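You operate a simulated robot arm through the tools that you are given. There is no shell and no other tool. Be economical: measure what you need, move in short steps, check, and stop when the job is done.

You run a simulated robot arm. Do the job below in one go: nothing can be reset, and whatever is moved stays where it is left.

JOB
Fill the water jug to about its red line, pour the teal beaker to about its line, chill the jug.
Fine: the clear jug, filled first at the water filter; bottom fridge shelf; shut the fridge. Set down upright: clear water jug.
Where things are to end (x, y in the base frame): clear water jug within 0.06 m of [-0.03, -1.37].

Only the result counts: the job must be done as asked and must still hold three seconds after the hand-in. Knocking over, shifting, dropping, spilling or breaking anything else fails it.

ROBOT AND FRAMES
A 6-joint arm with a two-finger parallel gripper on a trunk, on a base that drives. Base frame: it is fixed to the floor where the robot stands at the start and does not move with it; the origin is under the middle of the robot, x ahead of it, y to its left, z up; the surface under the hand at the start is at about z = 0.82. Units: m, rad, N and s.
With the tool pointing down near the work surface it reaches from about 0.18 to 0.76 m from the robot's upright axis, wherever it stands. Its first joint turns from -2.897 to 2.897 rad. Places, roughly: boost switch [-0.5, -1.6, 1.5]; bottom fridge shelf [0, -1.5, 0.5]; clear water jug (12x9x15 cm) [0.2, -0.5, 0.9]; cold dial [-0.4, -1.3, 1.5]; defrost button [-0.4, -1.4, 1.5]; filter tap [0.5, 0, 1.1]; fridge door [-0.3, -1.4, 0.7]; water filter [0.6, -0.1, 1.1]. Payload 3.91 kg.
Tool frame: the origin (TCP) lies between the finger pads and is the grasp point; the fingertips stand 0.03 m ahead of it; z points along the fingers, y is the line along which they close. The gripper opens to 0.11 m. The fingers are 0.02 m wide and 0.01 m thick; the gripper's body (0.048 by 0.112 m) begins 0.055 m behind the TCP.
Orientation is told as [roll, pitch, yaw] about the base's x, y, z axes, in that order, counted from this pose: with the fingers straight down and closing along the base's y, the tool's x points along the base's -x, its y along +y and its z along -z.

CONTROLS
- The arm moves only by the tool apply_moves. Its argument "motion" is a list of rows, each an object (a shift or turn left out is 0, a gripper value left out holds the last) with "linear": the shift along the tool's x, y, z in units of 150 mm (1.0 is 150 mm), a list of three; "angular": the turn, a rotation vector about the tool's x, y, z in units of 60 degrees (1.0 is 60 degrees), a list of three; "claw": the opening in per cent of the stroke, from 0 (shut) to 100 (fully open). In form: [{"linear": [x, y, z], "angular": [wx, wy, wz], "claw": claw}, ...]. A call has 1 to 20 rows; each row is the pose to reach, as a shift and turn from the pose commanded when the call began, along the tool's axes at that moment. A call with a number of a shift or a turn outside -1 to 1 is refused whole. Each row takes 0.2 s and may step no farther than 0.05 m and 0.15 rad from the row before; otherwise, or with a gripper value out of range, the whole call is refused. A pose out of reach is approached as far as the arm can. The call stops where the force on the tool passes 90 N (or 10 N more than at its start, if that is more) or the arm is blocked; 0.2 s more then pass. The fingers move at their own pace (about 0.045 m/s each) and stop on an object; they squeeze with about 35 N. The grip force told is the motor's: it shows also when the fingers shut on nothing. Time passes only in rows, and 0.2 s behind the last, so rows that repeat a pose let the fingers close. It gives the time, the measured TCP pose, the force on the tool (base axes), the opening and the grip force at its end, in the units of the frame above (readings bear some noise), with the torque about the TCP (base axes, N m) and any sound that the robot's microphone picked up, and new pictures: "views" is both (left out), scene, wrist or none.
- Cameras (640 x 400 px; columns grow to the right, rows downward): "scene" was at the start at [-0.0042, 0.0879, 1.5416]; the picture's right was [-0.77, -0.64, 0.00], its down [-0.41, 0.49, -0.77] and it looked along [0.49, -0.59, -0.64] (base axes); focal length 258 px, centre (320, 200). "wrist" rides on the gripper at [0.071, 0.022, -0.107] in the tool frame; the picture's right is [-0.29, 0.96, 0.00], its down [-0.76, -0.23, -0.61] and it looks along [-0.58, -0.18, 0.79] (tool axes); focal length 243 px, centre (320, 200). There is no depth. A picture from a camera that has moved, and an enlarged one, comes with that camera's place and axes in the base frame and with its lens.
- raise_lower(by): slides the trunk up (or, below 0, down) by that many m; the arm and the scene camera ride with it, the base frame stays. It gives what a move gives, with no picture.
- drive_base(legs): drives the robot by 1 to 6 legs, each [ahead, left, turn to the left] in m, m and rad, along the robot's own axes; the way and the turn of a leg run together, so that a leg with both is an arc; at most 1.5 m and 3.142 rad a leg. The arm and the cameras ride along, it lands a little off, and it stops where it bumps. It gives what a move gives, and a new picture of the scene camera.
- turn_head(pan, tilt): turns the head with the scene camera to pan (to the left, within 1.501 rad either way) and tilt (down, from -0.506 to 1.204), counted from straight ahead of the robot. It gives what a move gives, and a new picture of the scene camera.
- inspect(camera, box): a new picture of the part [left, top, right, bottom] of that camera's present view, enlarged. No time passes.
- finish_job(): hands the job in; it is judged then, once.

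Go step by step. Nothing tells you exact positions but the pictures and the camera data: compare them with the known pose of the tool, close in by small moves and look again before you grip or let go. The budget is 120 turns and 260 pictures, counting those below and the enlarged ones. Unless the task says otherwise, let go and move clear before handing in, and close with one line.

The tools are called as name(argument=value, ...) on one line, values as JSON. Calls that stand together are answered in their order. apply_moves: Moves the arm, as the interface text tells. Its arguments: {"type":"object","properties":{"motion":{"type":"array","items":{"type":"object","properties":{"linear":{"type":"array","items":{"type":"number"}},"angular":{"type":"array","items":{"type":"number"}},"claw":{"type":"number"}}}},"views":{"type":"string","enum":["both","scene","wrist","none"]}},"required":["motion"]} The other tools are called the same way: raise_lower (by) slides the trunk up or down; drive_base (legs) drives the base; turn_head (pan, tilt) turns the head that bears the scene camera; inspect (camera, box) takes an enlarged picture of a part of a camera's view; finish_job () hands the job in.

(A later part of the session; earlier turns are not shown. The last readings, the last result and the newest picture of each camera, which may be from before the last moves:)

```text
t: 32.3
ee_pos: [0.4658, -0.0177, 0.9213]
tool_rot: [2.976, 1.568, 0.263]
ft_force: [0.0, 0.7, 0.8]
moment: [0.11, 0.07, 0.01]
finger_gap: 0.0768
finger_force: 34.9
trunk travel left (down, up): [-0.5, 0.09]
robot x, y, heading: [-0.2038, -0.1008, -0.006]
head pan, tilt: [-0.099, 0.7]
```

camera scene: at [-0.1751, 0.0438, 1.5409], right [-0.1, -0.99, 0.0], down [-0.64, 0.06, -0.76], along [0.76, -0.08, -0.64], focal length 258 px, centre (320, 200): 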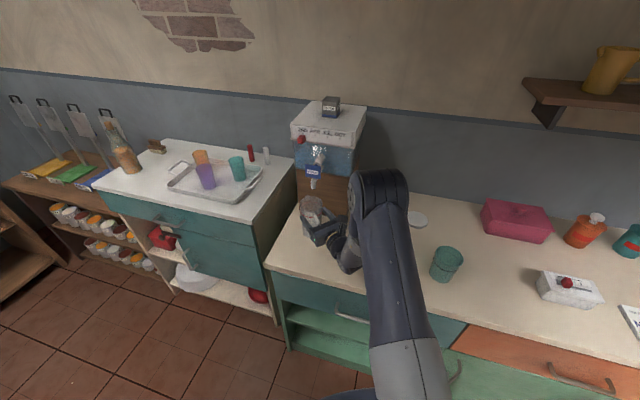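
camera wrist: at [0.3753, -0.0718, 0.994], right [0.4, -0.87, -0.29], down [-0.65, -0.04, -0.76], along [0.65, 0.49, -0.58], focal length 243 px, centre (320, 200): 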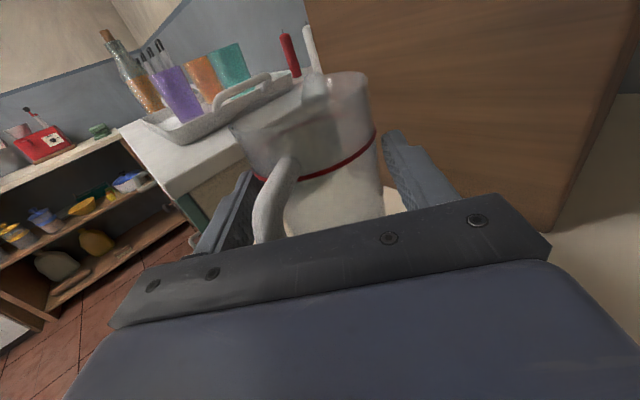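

apply_moves(motion=[{"claw": 100}, {"claw": 100}, {"claw": 100}, {"claw": 100}, {"linear": [0, 0, -0.2]}, {"linear": [0, 0, -0.5]}, {"linear": [0, 0, -0.8]}, {"linear": [0, 0, -1.0]}])

inspect(camera="scene", box=[270, 90, 410, 270])

```text
t: 34.1
ee_pos: [0.3288, -0.0792, 0.9197]
tool_rot: [2.191, 1.571, -0.522]
ft_force: [0.5, -0.5, -0.3]
moment: [-0.02, 0.02, -0.02]
finger_gap: 0.1099
finger_force: 0.2
trunk travel left (down, up): [-0.5, 0.09]
robot x, y, heading: [-0.2006, -0.1003, -0.0]
head pan, tilt: [-0.099, 0.7]
camera scene: at [-0.1752, 0.0437, 1.5409], right [-0.1, -0.99, 0.0], down [-0.64, 0.06, -0.76], along [0.76, -0.08, -0.64], focal length 258 px, centre (320, 200)
camera wrist: at [0.2423, -0.1427, 0.9925], right [0.4, -0.87, -0.29], down [-0.65, -0.04, -0.76], along [0.65, 0.49, -0.58], focal length 243 px, centre (320, 200)
```

scene: 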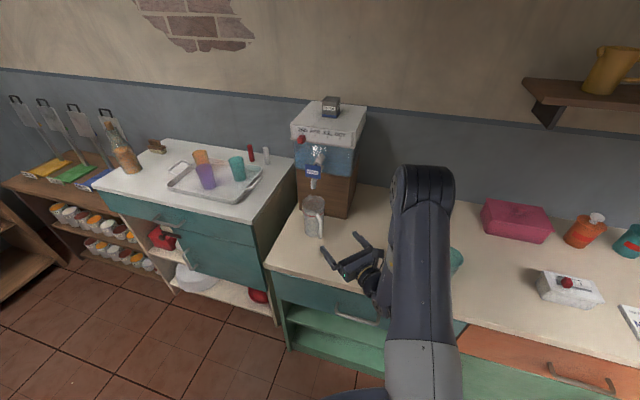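
wrist: 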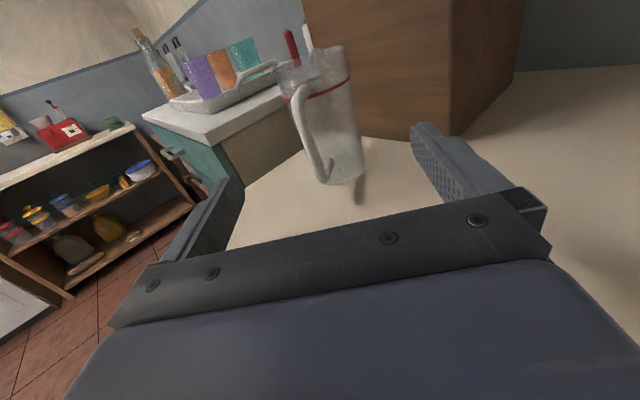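

```text
2.22 times, centred on (340, 180) of scene
camera zoom: at [-0.1752, 0.0437, 1.5409], right [-0.1, -0.99, 0.0], down [-0.64, 0.06, -0.76], along [0.76, -0.08, -0.64], focal length 573 px, centre (276, 244)
```

zoom: 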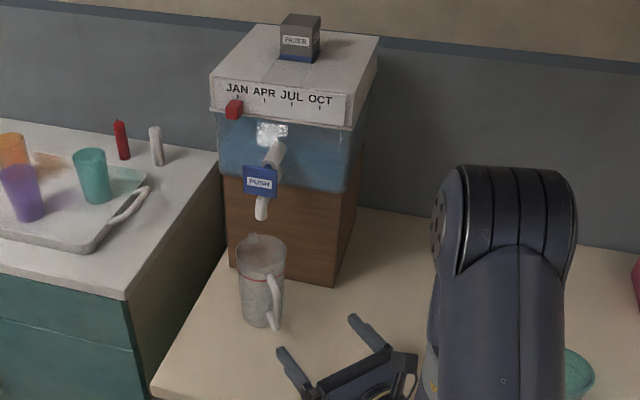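

apply_moves(motion=[{"linear": [0.33, 0, 0], "claw": 0}, {"linear": [0.66, 0, 0], "claw": 0}, {"linear": [0.95, 0, 0], "claw": 0}], views="none")

apply_moves(motion=[{"linear": [0.23, 0, 0.1]}, {"linear": [0.23, -0.04, 0.4]}, {"linear": [0.23, -0.08, 0.7]}])

inspect(camera="scene", box=[270, 90, 410, 270])

```text
t: 34.9
ee_pos: [0.3298, -0.0794, 1.0635]
tool_rot: [-0.282, 1.571, -2.995]
ft_force: [1.1, 1.1, 0.1]
moment: [-0.01, -0.01, 0.0]
finger_gap: 0.0394
finger_force: 0.0
trunk travel left (down, up): [-0.5, 0.09]
robot x, y, heading: [-0.2011, -0.1026, -0.002]
head pan, tilt: [-0.099, 0.7]
```

```text
t: 35.7
ee_pos: [0.4219, -0.0236, 1.0982]
tool_rot: [-0.8, 1.571, 2.769]
ft_force: [0.3, -0.5, -0.6]
moment: [0.0, 0.03, 0.01]
finger_gap: 0.0
finger_force: 31.8
trunk travel left (down, up): [-0.5, 0.09]
robot x, y, heading: [-0.2051, -0.1023, 0.002]
head pan, tilt: [-0.099, 0.7]
camera scene: at [-0.1749, 0.0438, 1.5408], right [-0.1, -0.99, 0.0], down [-0.64, 0.06, -0.76], along [0.76, -0.08, -0.64], focal length 258 px, centre (320, 200)
camera wrist: at [0.334, -0.0875, 1.1697], right [0.4, -0.87, -0.29], down [-0.65, -0.04, -0.76], along [0.65, 0.49, -0.58], focal length 243 px, centre (320, 200)
```

scene: 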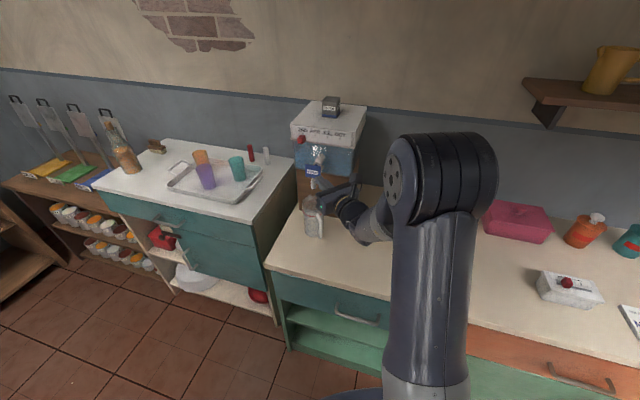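
wrist: 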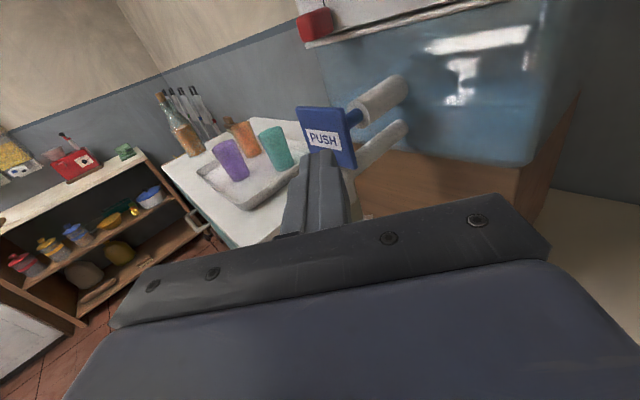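

```text
2.22 times, centred on (340, 180) of scene
camera zoom: at [-0.1749, 0.0438, 1.5408], right [-0.1, -0.99, 0.0], down [-0.64, 0.06, -0.76], along [0.76, -0.08, -0.64], focal length 573 px, centre (276, 244)
```

zoom: 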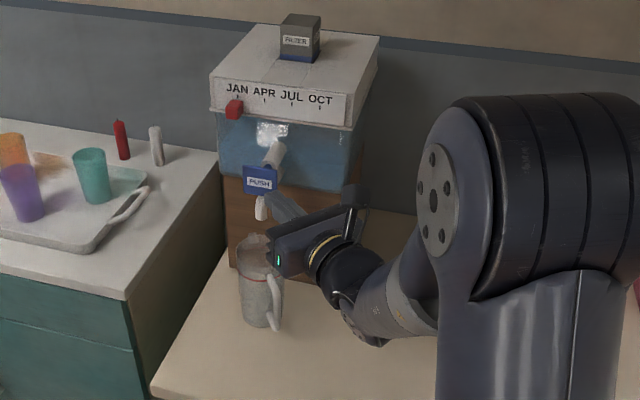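

apply_moves(motion=[{"linear": [0, 0, 0.1]}, {"linear": [0, 0, 0.2]}], views="wrist")

```text
t: 36.3
ee_pos: [0.447, -0.0115, 1.0965]
tool_rot: [-0.184, 1.57, -2.895]
ft_force: [-1.3, 0.5, -0.1]
moment: [-0.02, 0.02, 0.03]
finger_gap: 0.0002
finger_force: 35.0
trunk travel left (down, up): [-0.5, 0.09]
robot x, y, heading: [-0.2006, -0.1017, -0.001]
head pan, tilt: [-0.099, 0.7]
camera wrist: at [0.3609, -0.0749, 1.1689], right [0.4, -0.87, -0.29], down [-0.65, -0.04, -0.76], along [0.65, 0.49, -0.58], focal length 243 px, centre (320, 200)
```

wrist: 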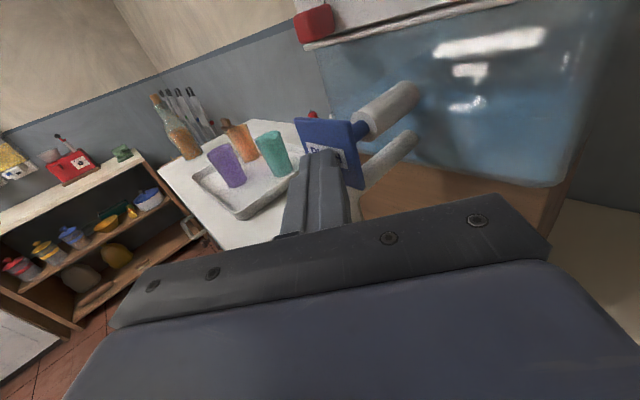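

apply_moves(motion=[{"linear": [0, 0.024, 0.023]}, {"linear": [0, 0.048, 0.046]}, {"linear": [0, 0.072, 0.069]}], views="both")

inspect(camera="scene", box=[290, 150, 370, 250])

```text
t: 37.1
ee_pos: [0.4582, -0.0151, 1.0974]
tool_rot: [0.803, 1.569, -1.906]
ft_force: [-25.7, 4.3, -3.8]
moment: [-0.04, 0.12, 0.22]
finger_gap: 0.0001
finger_force: 34.9
trunk travel left (down, up): [-0.5, 0.09]
robot x, y, heading: [-0.2033, -0.097, 0.004]
head pan, tilt: [-0.099, 0.7]
camera scene: at [-0.179, 0.0444, 1.5408], right [-0.1, -1.0, 0.0], down [-0.64, 0.06, -0.77], along [0.76, -0.08, -0.64], focal length 258 px, centre (320, 200)
camera wrist: at [0.3713, -0.079, 1.1694], right [0.4, -0.87, -0.29], down [-0.65, -0.05, -0.76], along [0.65, 0.49, -0.58], focal length 243 px, centre (320, 200)
```

scene: 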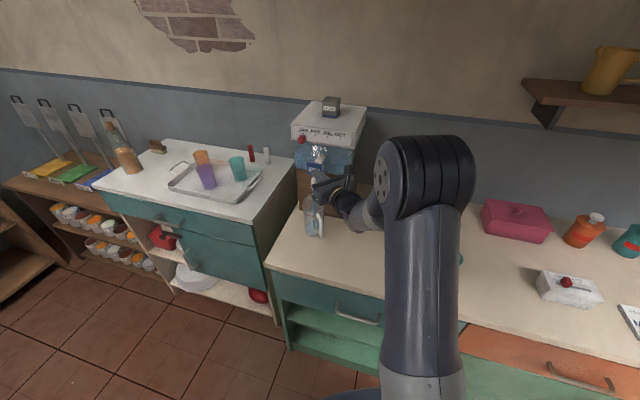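
wrist: 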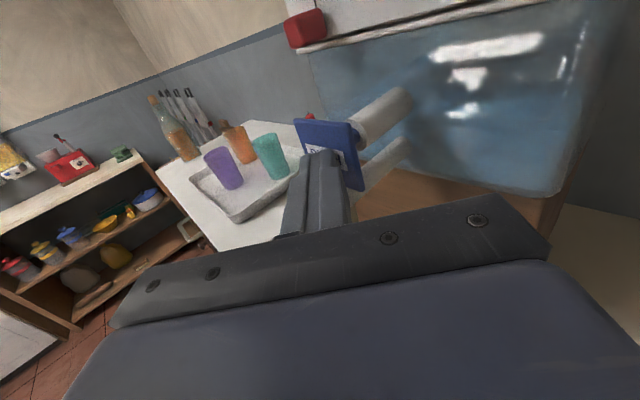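

```text
4.00 times, centred on (330, 200) of scene
camera zoom: at [-0.179, 0.0444, 1.5408], right [-0.1, -1.0, 0.0], down [-0.64, 0.06, -0.77], along [0.76, -0.08, -0.64], focal length 1031 px, centre (280, 200)
```

zoom: 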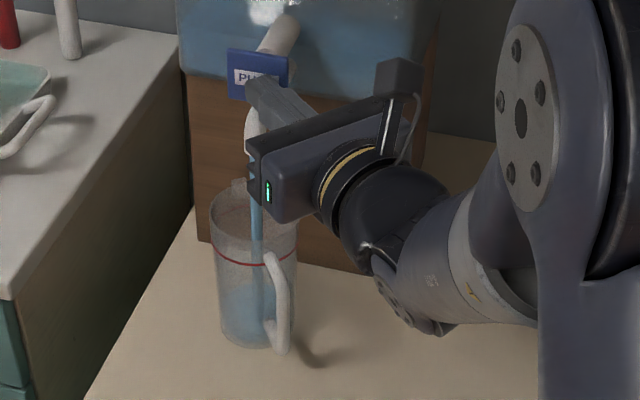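

inspect(camera="scene", box=[296, 190, 332, 242])

```text
7.69 times, centred on (314, 216) of scene
camera zoom: at [-0.179, 0.0444, 1.5408], right [-0.1, -1.0, 0.0], down [-0.64, 0.06, -0.77], along [0.76, -0.08, -0.64], focal length 1982 px, centre (366, 77)
```

zoom: 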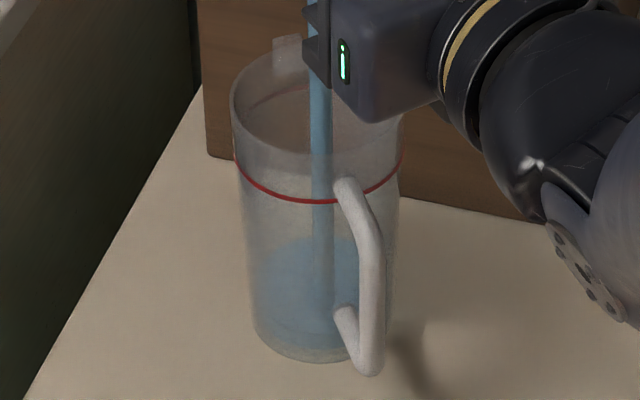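

apply_moves(motion=[{"linear": [0, 0, 0]}], views="none")

inspect(camera="scene", box=[296, 190, 332, 242])

```text
t: 37.5
ee_pos: [0.459, -0.0166, 1.0982]
tool_rot: [1.311, 1.567, -1.399]
ft_force: [-27.8, 7.3, -5.8]
moment: [-0.03, 0.19, 0.4]
finger_gap: 0.0002
finger_force: 34.7
trunk travel left (down, up): [-0.5, 0.09]
robot x, y, heading: [-0.201, -0.103, 0.002]
head pan, tilt: [-0.099, 0.7]
```

```text
7.69 times, centred on (314, 216) of scene
camera zoom: at [-0.1788, 0.045, 1.5407], right [-0.1, -1.0, 0.0], down [-0.64, 0.06, -0.77], along [0.76, -0.08, -0.64], focal length 1982 px, centre (366, 77)
```

zoom: 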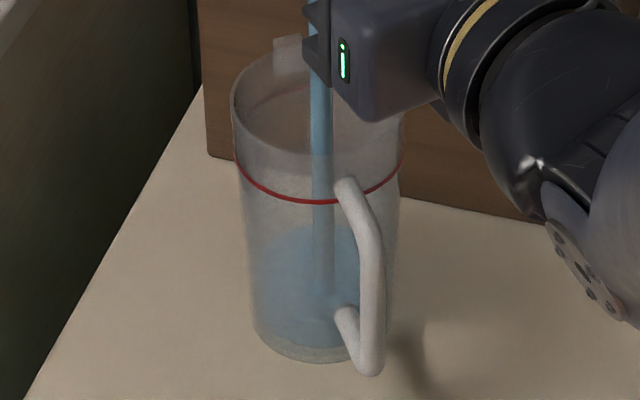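

apply_moves(motion=[{}, {}, {}, {}, {}, {}, {}, {}, {}], views="none")

inspect(camera="scene", box=[296, 190, 332, 242])

```text
t: 39.5
ee_pos: [0.4589, -0.0159, 1.0987]
tool_rot: [2.24, 1.567, -0.469]
ft_force: [-28.1, 13.0, -1.8]
moment: [0.0, 0.03, 0.55]
finger_gap: 0.0001
finger_force: 34.7
trunk travel left (down, up): [-0.5, 0.09]
robot x, y, heading: [-0.201, -0.099, 0.004]
head pan, tilt: [-0.099, 0.7]
```

```text
7.69 times, centred on (314, 216) of scene
camera zoom: at [-0.179, 0.0457, 1.5408], right [-0.1, -0.99, 0.0], down [-0.64, 0.06, -0.77], along [0.76, -0.08, -0.64], focal length 1982 px, centre (366, 77)
```

zoom: 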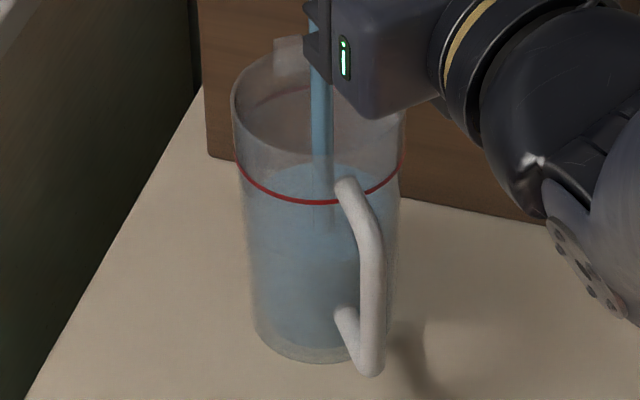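

apply_moves(motion=[{}, {}, {}, {}, {}], views="none")

inspect(camera="scene", box=[302, 190, 326, 226])

```text
t: 40.7
ee_pos: [0.4588, -0.0161, 1.0989]
tool_rot: [2.269, 1.566, -0.44]
ft_force: [-28.8, 12.2, 1.4]
moment: [-0.03, 0.0, 0.49]
finger_gap: 0.0001
finger_force: 34.7
trunk travel left (down, up): [-0.5, 0.09]
robot x, y, heading: [-0.2004, -0.0993, 0.002]
head pan, tilt: [-0.099, 0.7]
```

```text
11.11 times, centred on (314, 208) of scene
camera zoom: at [-0.1793, 0.0456, 1.5408], right [-0.1, -0.99, 0.0], down [-0.64, 0.06, -0.77], along [0.76, -0.08, -0.64], focal length 2863 px, centre (387, 111)
```

zoom: 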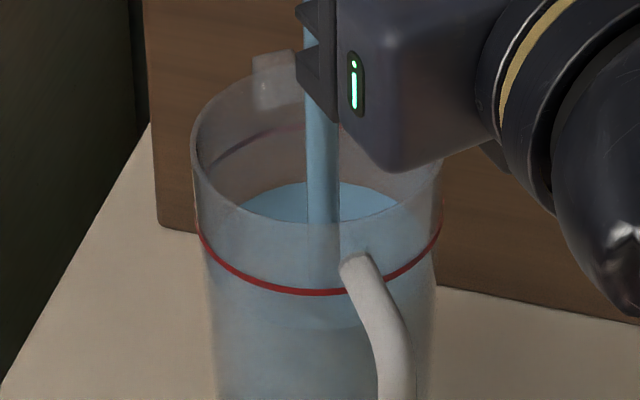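

apply_moves(motion=[{}, {}, {}], views="none")

inspect(camera="scene", box=[302, 190, 326, 226])

```text
t: 41.5
ee_pos: [0.4592, -0.0161, 1.0986]
tool_rot: [2.216, 1.566, -0.495]
ft_force: [-28.9, 12.6, 2.1]
moment: [0.0, -0.02, 0.51]
finger_gap: 0.0002
finger_force: 35.2
trunk travel left (down, up): [-0.5, 0.09]
robot x, y, heading: [-0.2035, -0.0996, -0.003]
head pan, tilt: [-0.099, 0.7]
```

```text
11.11 times, centred on (314, 208) of scene
camera zoom: at [-0.1793, 0.0455, 1.5408], right [-0.1, -0.99, 0.0], down [-0.64, 0.06, -0.77], along [0.76, -0.08, -0.64], focal length 2863 px, centre (387, 111)
```

zoom: 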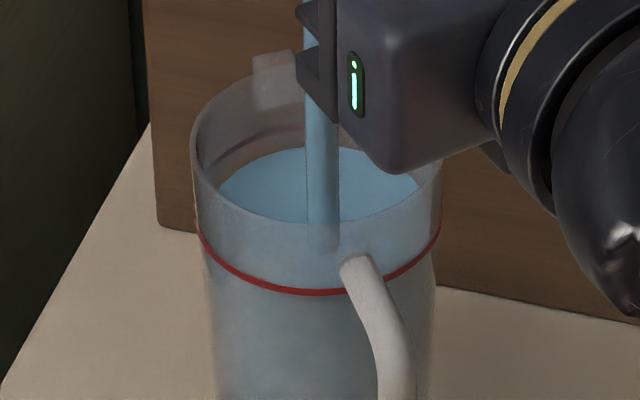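

apply_moves(motion=[{}, {"linear": [0, -0.1, -0.1]}, {"linear": [0, -0.1, -0.4]}], views="none")

inspect(camera="scene", box=[302, 190, 326, 226])

```text
t: 42.3
ee_pos: [0.4011, -0.0298, 1.0975]
tool_rot: [0.677, 1.572, -2.039]
ft_force: [0.7, 0.1, -1.1]
moment: [-0.01, -0.04, -0.01]
finger_gap: 0.0
finger_force: 35.2
trunk travel left (down, up): [-0.5, 0.09]
robot x, y, heading: [-0.2061, -0.0968, 0.003]
head pan, tilt: [-0.099, 0.7]
```

```text
11.11 times, centred on (314, 208) of scene
camera zoom: at [-0.1748, 0.0436, 1.5408], right [-0.1, -0.99, 0.0], down [-0.64, 0.06, -0.76], along [0.76, -0.08, -0.64], focal length 2863 px, centre (387, 111)
```

zoom: 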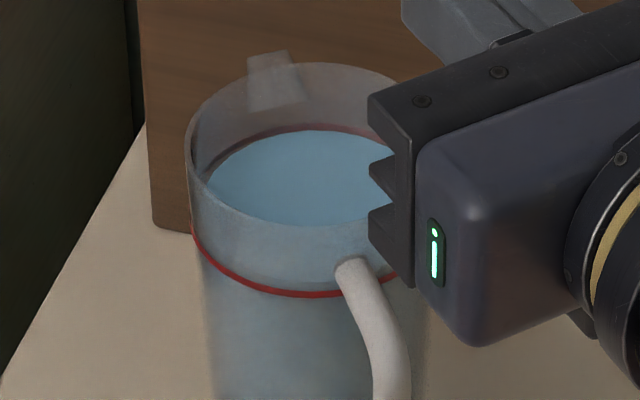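

apply_moves(motion=[{"linear": [0, 0.04, -0.2]}, {"linear": [0, 0.1, -0.4], "claw": 100}, {"linear": [0, 0.1, -0.58], "claw": 100}, {"linear": [-0.3, 0.1, -0.58], "claw": 100}, {"linear": [-0.6, 0.1, -0.58], "claw": 100}, {"linear": [-0.9, 0.1, -0.58], "claw": 100}], views="none")

apply_moves(motion=[{"linear": [-0.2, 0, 0]}, {"linear": [-0.41, 0, 0]}, {"linear": [-0.41, 0, 0]}])

```text
t: 43.7
ee_pos: [0.3274, -0.0799, 0.9608]
tool_rot: [1.804, 1.57, -0.907]
ft_force: [0.0, 0.9, -0.1]
moment: [0.01, 0.03, -0.05]
finger_gap: 0.1048
finger_force: 0.1
trunk travel left (down, up): [-0.5, 0.09]
robot x, y, heading: [-0.1997, -0.1035, 0.004]
head pan, tilt: [-0.099, 0.7]
```

```text
t: 44.5
ee_pos: [0.3279, -0.0792, 0.9002]
tool_rot: [2.002, 1.571, -0.711]
ft_force: [0.8, -0.5, 0.1]
moment: [-0.04, 0.03, -0.02]
finger_gap: 0.11
finger_force: 0.0
trunk travel left (down, up): [-0.5, 0.09]
robot x, y, heading: [-0.2036, -0.1022, -0.004]
head pan, tilt: [-0.099, 0.7]
camera scene: at [-0.1749, 0.0437, 1.5409], right [-0.1, -0.99, 0.0], down [-0.64, 0.06, -0.76], along [0.76, -0.08, -0.64], focal length 258 px, centre (320, 200)
camera wrist: at [0.2415, -0.1427, 0.9718], right [0.4, -0.87, -0.29], down [-0.65, -0.04, -0.76], along [0.65, 0.49, -0.58], focal length 243 px, centre (320, 200)
```

scene: 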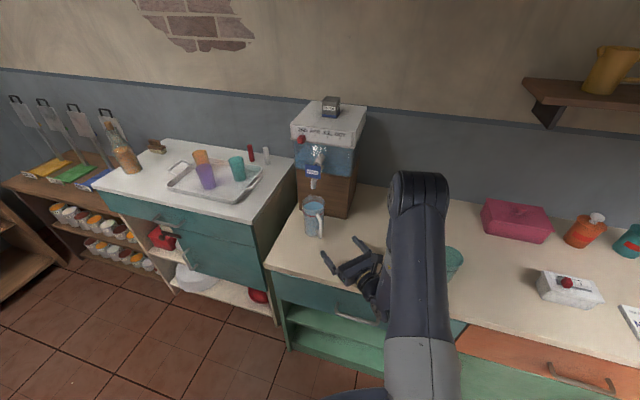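
wrist: 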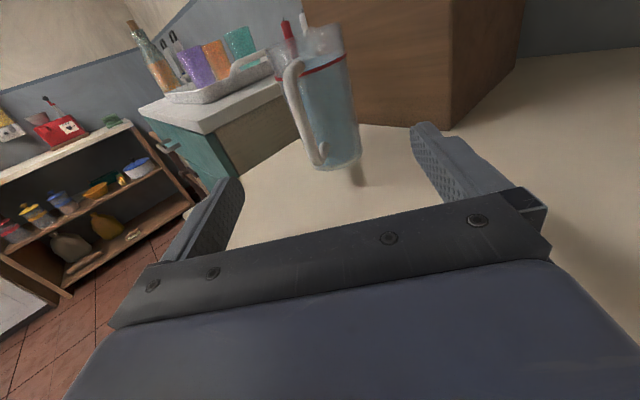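

apply_moves(motion=[{"linear": [0, 0, 0.25]}, {"linear": [0, 0, 0.5]}, {"linear": [0, 0, 0.75]}, {"linear": [0, 0, 0.99]}], views="wrist")

```text
t: 45.5
ee_pos: [0.4648, -0.0172, 0.9018]
tool_rot: [-1.406, 1.568, 2.162]
ft_force: [-0.3, 0.2, 0.3]
moment: [-0.02, 0.01, -0.04]
finger_gap: 0.1101
finger_force: 0.0
trunk travel left (down, up): [-0.5, 0.09]
robot x, y, heading: [-0.1991, -0.1007, 0.003]
head pan, tilt: [-0.099, 0.7]
camera wrist: at [0.3773, -0.0808, 0.9728], right [0.4, -0.87, -0.29], down [-0.65, -0.04, -0.76], along [0.65, 0.49, -0.58], focal length 243 px, centre (320, 200)
```

wrist: 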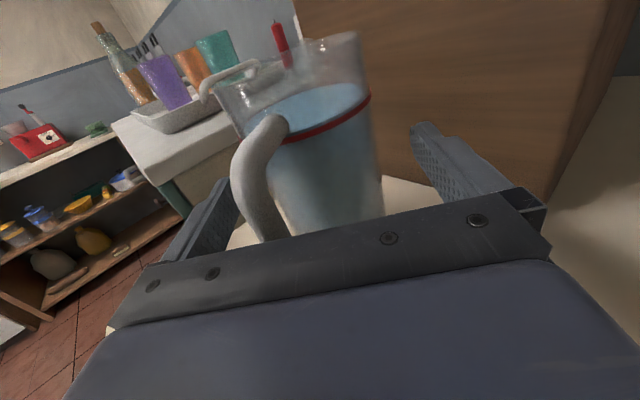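

apply_moves(motion=[{"claw": 60}, {"claw": 60}, {"claw": 30}, {"claw": 30}, {"claw": 30}, {"linear": [0.03, 0, 0]}, {"linear": [0.1, 0, 0]}], views="wrist")

```text
t: 47.1
ee_pos: [0.4628, -0.0178, 0.9154]
tool_rot: [-0.015, 1.569, -2.726]
ft_force: [0.2, 0.0, -4.6]
moment: [-0.07, 0.1, 0.05]
finger_gap: 0.0759
finger_force: 35.0
trunk travel left (down, up): [-0.5, 0.09]
robot x, y, heading: [-0.1967, -0.1016, 0.005]
head pan, tilt: [-0.099, 0.7]
camera wrist: at [0.3768, -0.0805, 0.9874], right [0.4, -0.87, -0.29], down [-0.65, -0.04, -0.76], along [0.65, 0.49, -0.58], focal length 243 px, centre (320, 200)
```

wrist: 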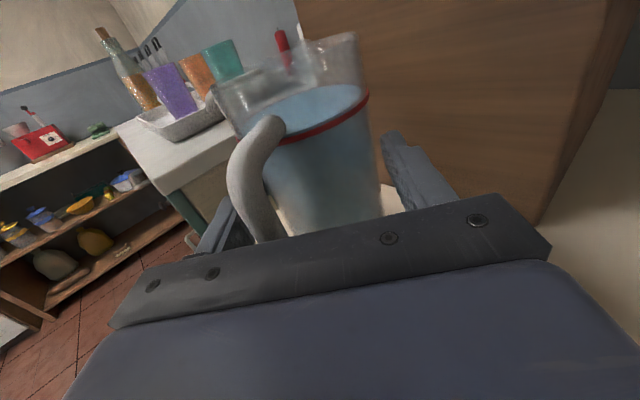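

The jug is filled to about its line and held, reading 4.6 N. Now I'll back out, lift it level and carry it toward the beaker.

apply_moves(motion=[{"linear": [0, 0, -0.15]}, {"linear": [0, 0, -0.35]}, {"linear": [0, 0, -0.55]}, {"linear": [0, 0, -0.75]}, {"linear": [0, 0, -0.92]}, {"linear": [0.1, 0, -1.0]}, {"linear": [0.25, 0, -1.0]}, {"linear": [0.4, 0, -1.0]}, {"linear": [0.55, 0, -1.0]}, {"linear": [0.7, 0, -1.0]}, {"linear": [0.77, 0, -1.0]}], views="none")

apply_moves(motion=[{"linear": [0, 0.05, -0.1], "angular": [-0.04, 0, 0]}, {"linear": [0, 0.12, -0.26], "angular": [-0.1, 0, 0]}, {"linear": [0, 0.19, -0.41], "angular": [-0.16, 0, 0]}, {"linear": [0, 0.26, -0.56], "angular": [-0.22, 0, 0]}, {"linear": [0, 0.33, -0.71], "angular": [-0.28, 0, 0]}, {"linear": [0, 0.4, -0.86], "angular": [-0.33, 0, 0]}, {"linear": [0, 0.47, -0.98], "angular": [-0.37, 0, 0]}], views="both")

```text
t: 49.5
ee_pos: [0.3266, -0.0791, 1.0311]
tool_rot: [-0.435, 1.569, 3.134]
ft_force: [0.5, 0.3, -5.6]
moment: [-0.08, 0.12, 0.01]
finger_gap: 0.0756
finger_force: 34.8
trunk travel left (down, up): [-0.5, 0.09]
robot x, y, heading: [-0.2021, -0.1013, 0.001]
head pan, tilt: [-0.099, 0.7]
```

```text
t: 51.1
ee_pos: [0.2208, -0.2047, 1.0315]
tool_rot: [0.335, 1.572, -2.766]
ft_force: [-0.3, 0.2, -4.7]
moment: [-0.04, 0.14, 0.0]
finger_gap: 0.0757
finger_force: 34.7
trunk travel left (down, up): [-0.5, 0.09]
robot x, y, heading: [-0.1975, -0.1059, -0.002]
head pan, tilt: [-0.099, 0.7]
camera scene: at [-0.175, 0.0436, 1.5409], right [-0.1, -0.99, 0.0], down [-0.64, 0.06, -0.76], along [0.76, -0.08, -0.64], focal length 258 px, centre (320, 200)
camera wrist: at [0.117, -0.23, 1.1032], right [0.04, -0.96, -0.29], down [-0.62, 0.2, -0.76], along [0.79, 0.21, -0.58], focal length 243 px, centre (320, 200)
```

scene: 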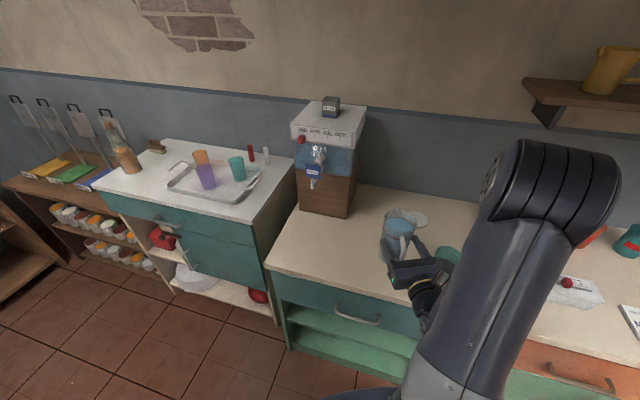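
wrist: 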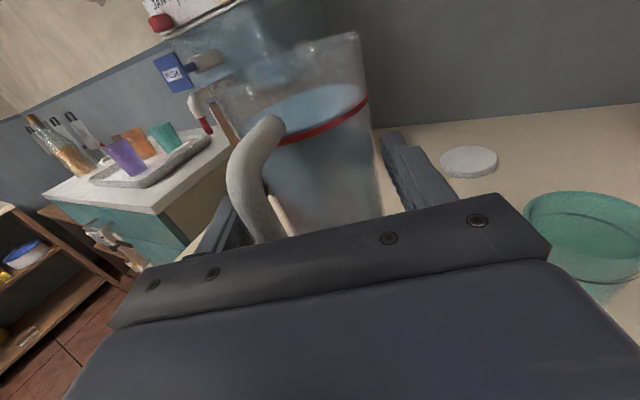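

apply_moves(motion=[{"linear": [0, 0.06, -0.06], "angular": [-0.04, 0, 0]}, {"linear": [0, 0.2, -0.18], "angular": [-0.1, 0, 0]}, {"linear": [0, 0.34, -0.3], "angular": [-0.16, 0, 0]}, {"linear": [0, 0.48, -0.42], "angular": [-0.22, 0, 0]}, {"linear": [0, 0.6, -0.54], "angular": [-0.28, 0, 0]}, {"linear": [0, 0.72, -0.66], "angular": [-0.34, 0, 0]}, {"linear": [0, 0.815, -0.74], "angular": [-0.375, 0, 0]}], views="wrist")

turn_head(pan=-0.6, tilt=0.75)

```text
t: 52.7
ee_pos: [0.1154, -0.3318, 1.031]
tool_rot: [-0.355, 1.57, 2.434]
ft_force: [-0.4, -1.2, -5.3]
moment: [-0.01, 0.13, 0.02]
finger_gap: 0.0751
finger_force: 35.0
trunk travel left (down, up): [-0.5, 0.09]
robot x, y, heading: [-0.2016, -0.1049, 0.003]
head pan, tilt: [-0.099, 0.7]
camera wrist: at [0.0092, -0.3139, 1.103], right [-0.33, -0.9, -0.29], down [-0.49, 0.43, -0.76], along [0.81, -0.11, -0.58], focal length 243 px, centre (320, 200)
```

wrist: 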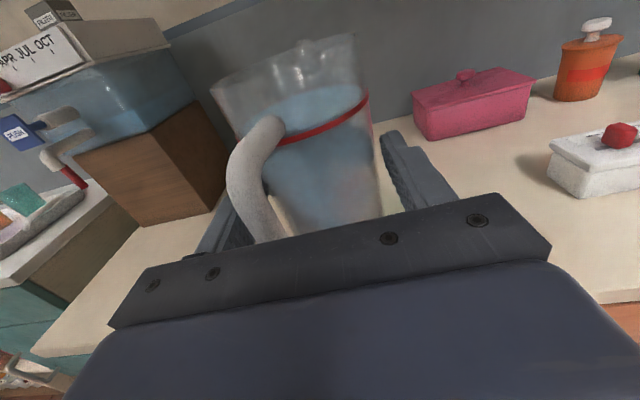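

```text
t: 53.6
ee_pos: [0.1163, -0.332, 1.0305]
tool_rot: [-0.191, 1.572, 2.602]
ft_force: [-0.2, 0.0, -4.9]
moment: [0.02, 0.14, 0.01]
finger_gap: 0.0753
finger_force: 34.9
trunk travel left (down, up): [-0.5, 0.09]
robot x, y, heading: [-0.2018, -0.1048, -0.002]
head pan, tilt: [-0.6, 0.75]
camera scene: at [-0.1912, 0.0052, 1.5366], right [-0.56, -0.83, 0.0], down [-0.56, 0.39, -0.73], along [0.6, -0.41, -0.68], focal length 258 px, centre (320, 200)
```

scene: 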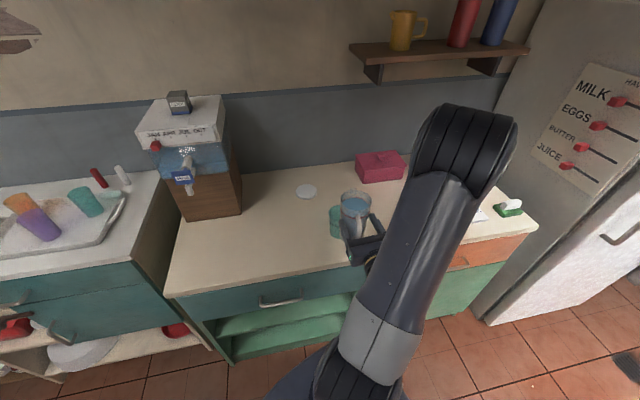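

inspect(camera="scene", box=[310, 170, 400, 270])

```text
4.00 times, centred on (355, 220) of scene
camera zoom: at [-0.1912, 0.0052, 1.5366], right [-0.56, -0.83, 0.0], down [-0.56, 0.39, -0.73], along [0.6, -0.41, -0.68], focal length 1031 px, centre (180, 120)
```

zoom: 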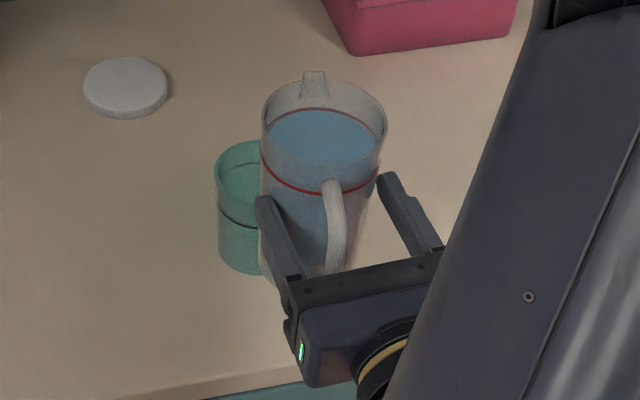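

I'll swing the heading a bit left, so the beaker stays visible to the scene camera during the pour.

apply_moves(motion=[{"linear": [0, 0.06, 0.01], "angular": [0.05, 0, 0]}, {"linear": [0, 0.13, 0.03], "angular": [0.13, 0, 0]}, {"linear": [0, 0.2, 0.05], "angular": [0.21, 0, 0]}, {"linear": [0, 0.28, 0.07], "angular": [0.29, 0, 0]}, {"linear": [0, 0.35, 0.08], "angular": [0.37, 0, 0]}, {"linear": [0, 0.41, 0.097], "angular": [0.417, 0, 0]}], views="both")

```text
t: 55.0
ee_pos: [0.1095, -0.3941, 1.0322]
tool_rot: [-1.292, 1.569, 1.939]
ft_force: [0.8, 0.1, -6.4]
moment: [-0.07, 0.11, -0.04]
finger_gap: 0.0754
finger_force: 34.8
trunk travel left (down, up): [-0.5, 0.09]
robot x, y, heading: [-0.2034, -0.106, -0.005]
head pan, tilt: [-0.6, 0.75]
camera scene: at [-0.1912, 0.005, 1.5366], right [-0.57, -0.82, 0.0], down [-0.56, 0.39, -0.73], along [0.6, -0.41, -0.68], focal length 258 px, centre (320, 200)
camera wrist: at [0.0052, -0.4247, 1.1029], right [0.08, -0.95, -0.29], down [-0.63, 0.18, -0.76], along [0.78, 0.25, -0.58], focal length 243 px, centre (320, 200)
```

scene: 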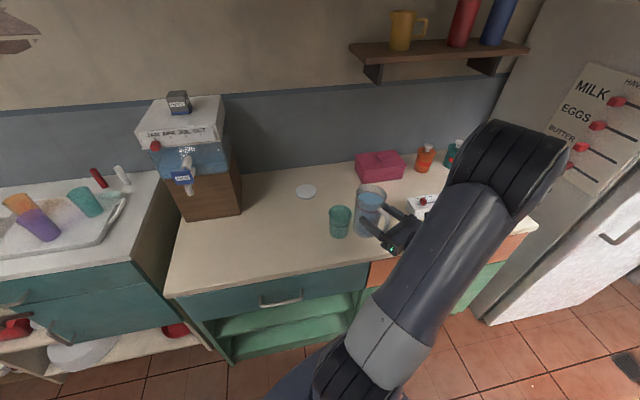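
wrist: 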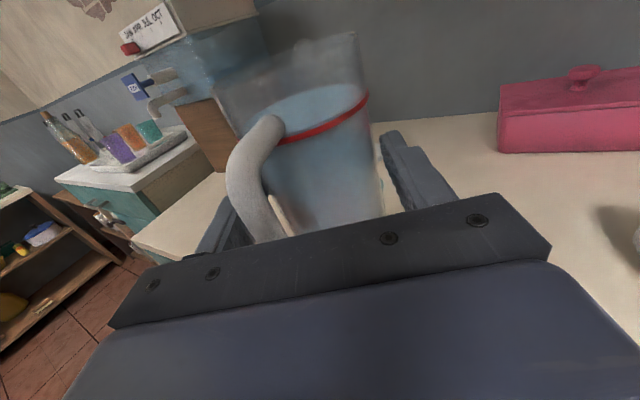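

apply_moves(motion=[{"linear": [-0.07, 0, 0.04], "angular": [0, -0.1, 0]}, {"linear": [-0.15, 0, 0.08], "angular": [0, -0.2, 0]}, {"linear": [-0.23, 0, 0.11], "angular": [0, -0.3, 0]}, {"linear": [-0.31, 0, 0.15], "angular": [0, -0.4, 0]}, {"linear": [-0.39, 0, 0.19], "angular": [0, -0.5, 0]}, {"linear": [-0.466, 0, 0.223], "angular": [0, -0.6, 0]}], views="both")

inspect(camera="scene", box=[310, 170, 430, 270])

```text
t: 56.5
ee_pos: [0.1423, -0.3912, 0.9601]
tool_rot: [0.001, 0.941, -3.056]
ft_force: [-0.9, 0.1, -5.2]
moment: [-0.02, 0.08, -0.04]
finger_gap: 0.0753
finger_force: 35.1
trunk travel left (down, up): [-0.5, 0.09]
robot x, y, heading: [-0.2047, -0.0943, -0.001]
head pan, tilt: [-0.6, 0.75]
camera scene: at [-0.1912, 0.0051, 1.5366], right [-0.57, -0.82, 0.0], down [-0.56, 0.39, -0.73], along [0.6, -0.41, -0.68], focal length 258 px, centre (320, 200)
camera wrist: at [0.1011, -0.4161, 1.0818], right [-0.09, -0.97, -0.23], down [-0.96, 0.15, -0.26], along [0.28, 0.2, -0.94], focal length 243 px, centre (320, 200)
```

scene: 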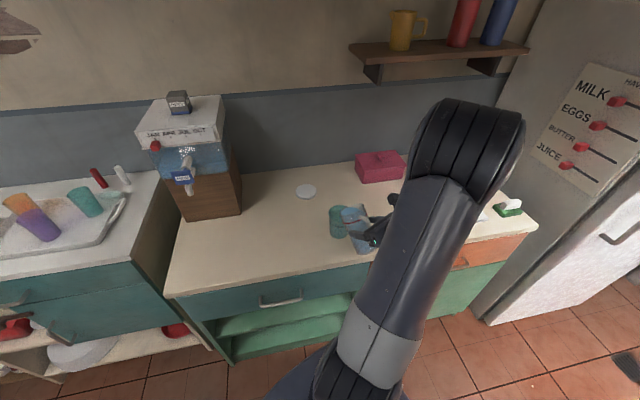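
wrist: 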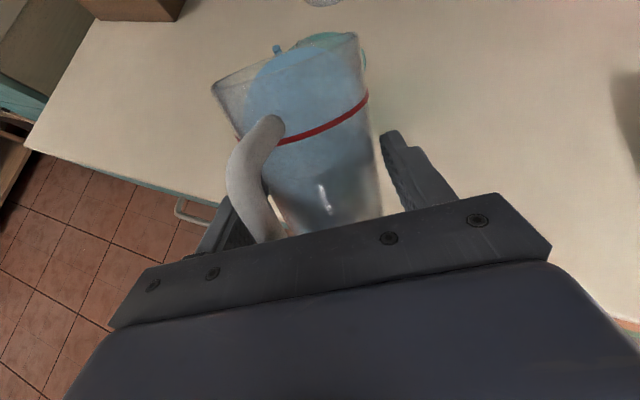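

```text
4.00 times, centred on (370, 220) of scene
camera zoom: at [-0.1912, 0.0051, 1.5366], right [-0.57, -0.82, 0.0], down [-0.56, 0.39, -0.73], along [0.6, -0.41, -0.68], focal length 1031 px, centre (120, 120)
```

zoom: 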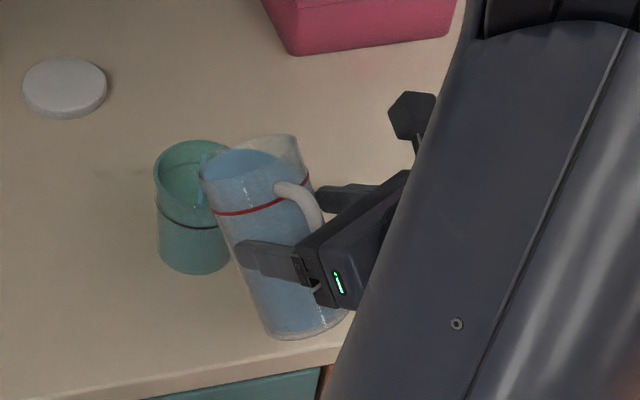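

inspect(camera="scene", box=[340, 195, 390, 245])

inspect(camera="wrist", box=[200, 0, 400, 140])

```text
8.00 times, centred on (365, 220) of scene
camera zoom: at [-0.1912, 0.0051, 1.5366], right [-0.57, -0.82, 0.0], down [-0.56, 0.39, -0.73], along [0.6, -0.41, -0.68], focal length 2061 px, centre (-40, 40)
```

zoom: 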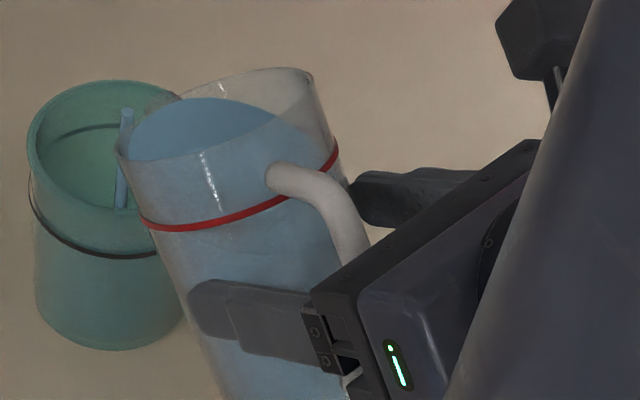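

```text
2.86 times, centred on (300, 70) of wrist
camera zoom: at [0.1011, -0.4161, 1.0818], right [-0.09, -0.97, -0.23], down [-0.96, 0.15, -0.26], along [0.28, 0.2, -0.94], focal length 693 px, centre (377, 571)
```

zoom: 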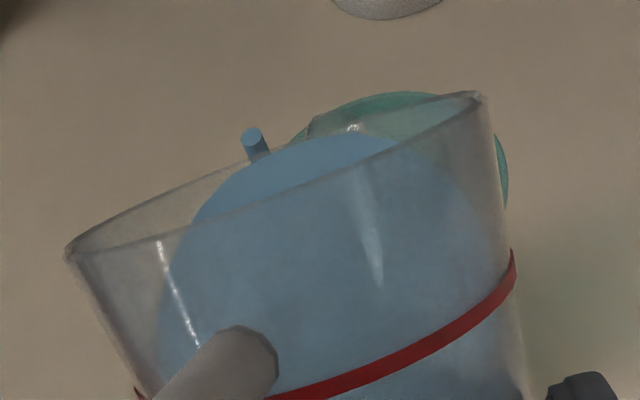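

apply_moves(motion=[{}, {}], views="none")

inspect(camera="scene", box=[335, 195, 385, 245])

```text
t: 57.0
ee_pos: [0.1418, -0.3916, 0.9603]
tool_rot: [0.001, 0.944, -3.055]
ft_force: [-0.2, -0.2, -5.4]
moment: [0.0, 0.06, -0.02]
finger_gap: 0.075
finger_force: 35.2
trunk travel left (down, up): [-0.5, 0.09]
robot x, y, heading: [-0.2033, -0.1019, -0.004]
head pan, tilt: [-0.6, 0.75]
```

```text
8.00 times, centred on (360, 220) of scene
camera zoom: at [-0.1912, 0.0051, 1.5366], right [-0.57, -0.82, 0.0], down [-0.56, 0.39, -0.73], along [0.6, -0.41, -0.68], focal length 2061 px, centre (0, 40)
```

zoom: 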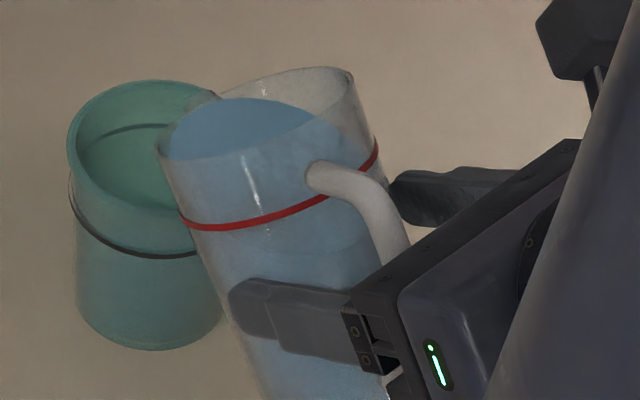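

apply_moves(motion=[{"linear": [0.017, 0, -0.015], "angular": [0, -0.033, 0]}, {"linear": [0.035, 0, -0.03], "angular": [0, -0.067, 0]}, {"linear": [0.052, 0, -0.045], "angular": [0, -0.1, 0]}, {"linear": [0.069, 0, -0.059], "angular": [0, -0.133, 0]}], views="none")

inspect(camera="scene", box=[335, 195, 385, 245])

```text
t: 58.0
ee_pos: [0.1408, -0.3921, 0.9741]
tool_rot: [-0.001, 0.804, -3.057]
ft_force: [-0.3, 0.3, -4.9]
moment: [0.01, 0.06, -0.01]
finger_gap: 0.0755
finger_force: 34.6
trunk travel left (down, up): [-0.5, 0.09]
robot x, y, heading: [-0.1986, -0.1017, 0.002]
head pan, tilt: [-0.6, 0.75]
```

```text
8.00 times, centred on (360, 220) of scene
camera zoom: at [-0.1912, 0.0051, 1.5366], right [-0.57, -0.82, 0.0], down [-0.56, 0.39, -0.73], along [0.6, -0.41, -0.68], focal length 2061 px, centre (0, 40)
```

zoom: 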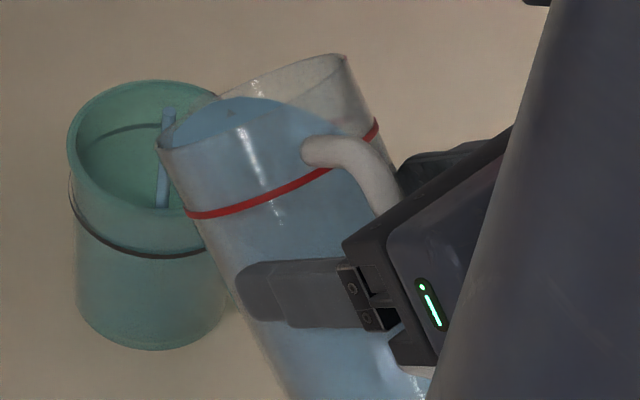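

apply_moves(motion=[{}, {}, {}], views="none")

inspect(camera="scene", box=[340, 202, 366, 240])

```text
t: 58.9
ee_pos: [0.141, -0.3913, 0.974]
tool_rot: [-0.001, 0.803, -3.057]
ft_force: [-0.4, 0.2, -4.5]
moment: [-0.05, 0.03, 0.0]
finger_gap: 0.0752
finger_force: 35.2
trunk travel left (down, up): [-0.5, 0.09]
robot x, y, heading: [-0.2022, -0.1014, -0.0]
head pan, tilt: [-0.6, 0.75]
```

```text
10.53 times, centred on (353, 221) of scene
camera zoom: at [-0.1912, 0.0051, 1.5366], right [-0.57, -0.82, 0.0], down [-0.56, 0.39, -0.73], along [0.6, -0.41, -0.68], focal length 2712 px, centre (-27, -21)
```

zoom: 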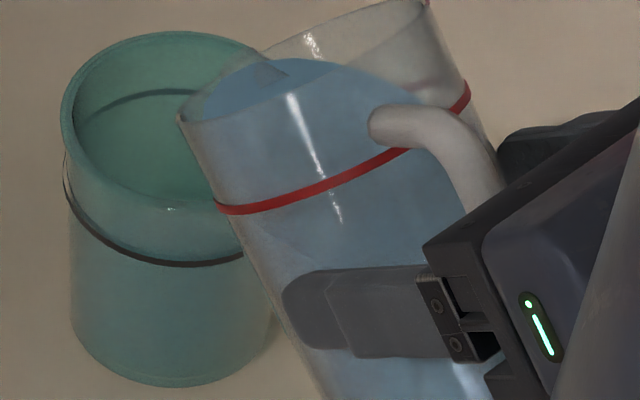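

inspect(camera="scene", box=[344, 203, 360, 229])

```text
15.38 times, centred on (352, 216) of scene
camera zoom: at [-0.1912, 0.0051, 1.5366], right [-0.57, -0.82, 0.0], down [-0.56, 0.39, -0.73], along [0.6, -0.41, -0.68], focal length 3964 px, centre (-172, -46)
```

zoom: 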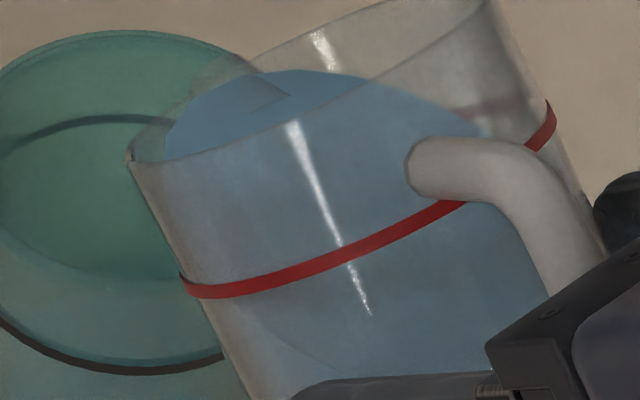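

apply_moves(motion=[{"linear": [0.017, 0, -0.015], "angular": [0, -0.033, 0]}, {"linear": [0.035, 0, -0.03], "angular": [0, -0.067, 0]}, {"linear": [0.052, 0, -0.045], "angular": [0, -0.1, 0]}, {"linear": [0.069, 0, -0.059], "angular": [0, -0.133, 0]}, {"linear": [0.069, 0, -0.059], "angular": [0, -0.133, 0]}], views="none")

inspect(camera="scene", box=[338, 202, 364, 240])

```text
t: 60.0
ee_pos: [0.1436, -0.3913, 0.9885]
tool_rot: [-0.003, 0.663, -3.056]
ft_force: [0.2, -0.5, -5.1]
moment: [-0.05, 0.0, 0.0]
finger_gap: 0.075
finger_force: 35.0
trunk travel left (down, up): [-0.5, 0.09]
robot x, y, heading: [-0.1998, -0.0979, 0.0]
head pan, tilt: [-0.6, 0.75]
```

```text
10.53 times, centred on (351, 221) of scene
camera zoom: at [-0.1912, 0.0052, 1.5366], right [-0.57, -0.82, 0.0], down [-0.56, 0.39, -0.73], along [0.6, -0.41, -0.68], focal length 2712 px, centre (-6, -21)
```

zoom: 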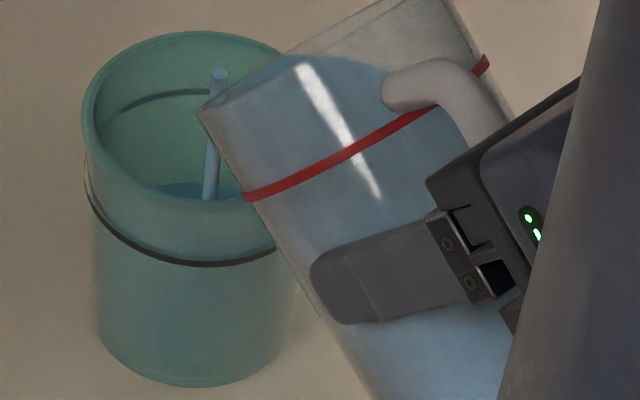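

apply_moves(motion=[{}, {}, {}, {}], views="none")

inspect(camera="scene", box=[338, 202, 364, 240])

```text
t: 61.0
ee_pos: [0.1424, -0.3918, 0.9883]
tool_rot: [0.001, 0.664, -3.057]
ft_force: [-0.3, -0.1, -4.8]
moment: [-0.05, 0.03, 0.0]
finger_gap: 0.075
finger_force: 35.0
trunk travel left (down, up): [-0.5, 0.09]
robot x, y, heading: [-0.2015, -0.1036, 0.003]
head pan, tilt: [-0.6, 0.75]
```

```text
10.53 times, centred on (351, 221) of scene
camera zoom: at [-0.1912, 0.0051, 1.5366], right [-0.57, -0.82, 0.0], down [-0.56, 0.39, -0.73], along [0.6, -0.41, -0.68], focal length 2712 px, centre (-6, -21)
```

zoom: 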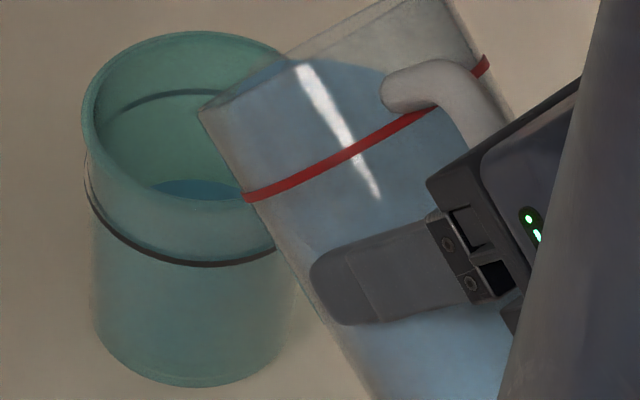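

apply_moves(motion=[{"linear": [0.017, 0, -0.015], "angular": [0, -0.033, 0]}, {"linear": [0.035, 0, -0.03], "angular": [0, -0.067, 0]}, {"linear": [0.052, 0, -0.045], "angular": [0, -0.1, 0]}, {"linear": [0.069, 0, -0.059], "angular": [0, -0.133, 0]}, {"linear": [0.069, 0, -0.059], "angular": [0, -0.133, 0]}, {"linear": [0.069, 0, -0.059], "angular": [0, -0.133, 0]}, {"linear": [0.069, 0, -0.059], "angular": [0, -0.133, 0]}, {"linear": [0.069, 0, -0.059], "angular": [0, -0.133, 0]}], views="none")

inspect(camera="scene", box=[338, 202, 364, 240])

```text
t: 62.9
ee_pos: [0.1461, -0.3912, 1.0011]
tool_rot: [0.0, 0.524, -3.056]
ft_force: [0.4, 0.6, -3.1]
moment: [-0.04, 0.02, 0.0]
finger_gap: 0.0748
finger_force: 35.1
trunk travel left (down, up): [-0.5, 0.09]
robot x, y, heading: [-0.2019, -0.099, -0.001]
head pan, tilt: [-0.6, 0.75]
```

```text
10.53 times, centred on (351, 221) of scene
camera zoom: at [-0.1913, 0.0052, 1.5366], right [-0.57, -0.82, 0.0], down [-0.56, 0.39, -0.73], along [0.6, -0.41, -0.68], focal length 2712 px, centre (-6, -21)
```

zoom: 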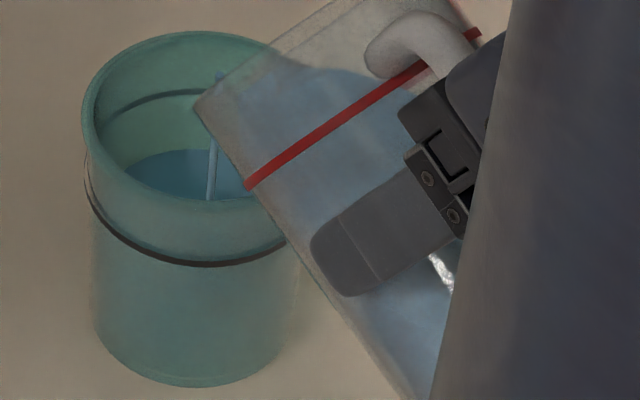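

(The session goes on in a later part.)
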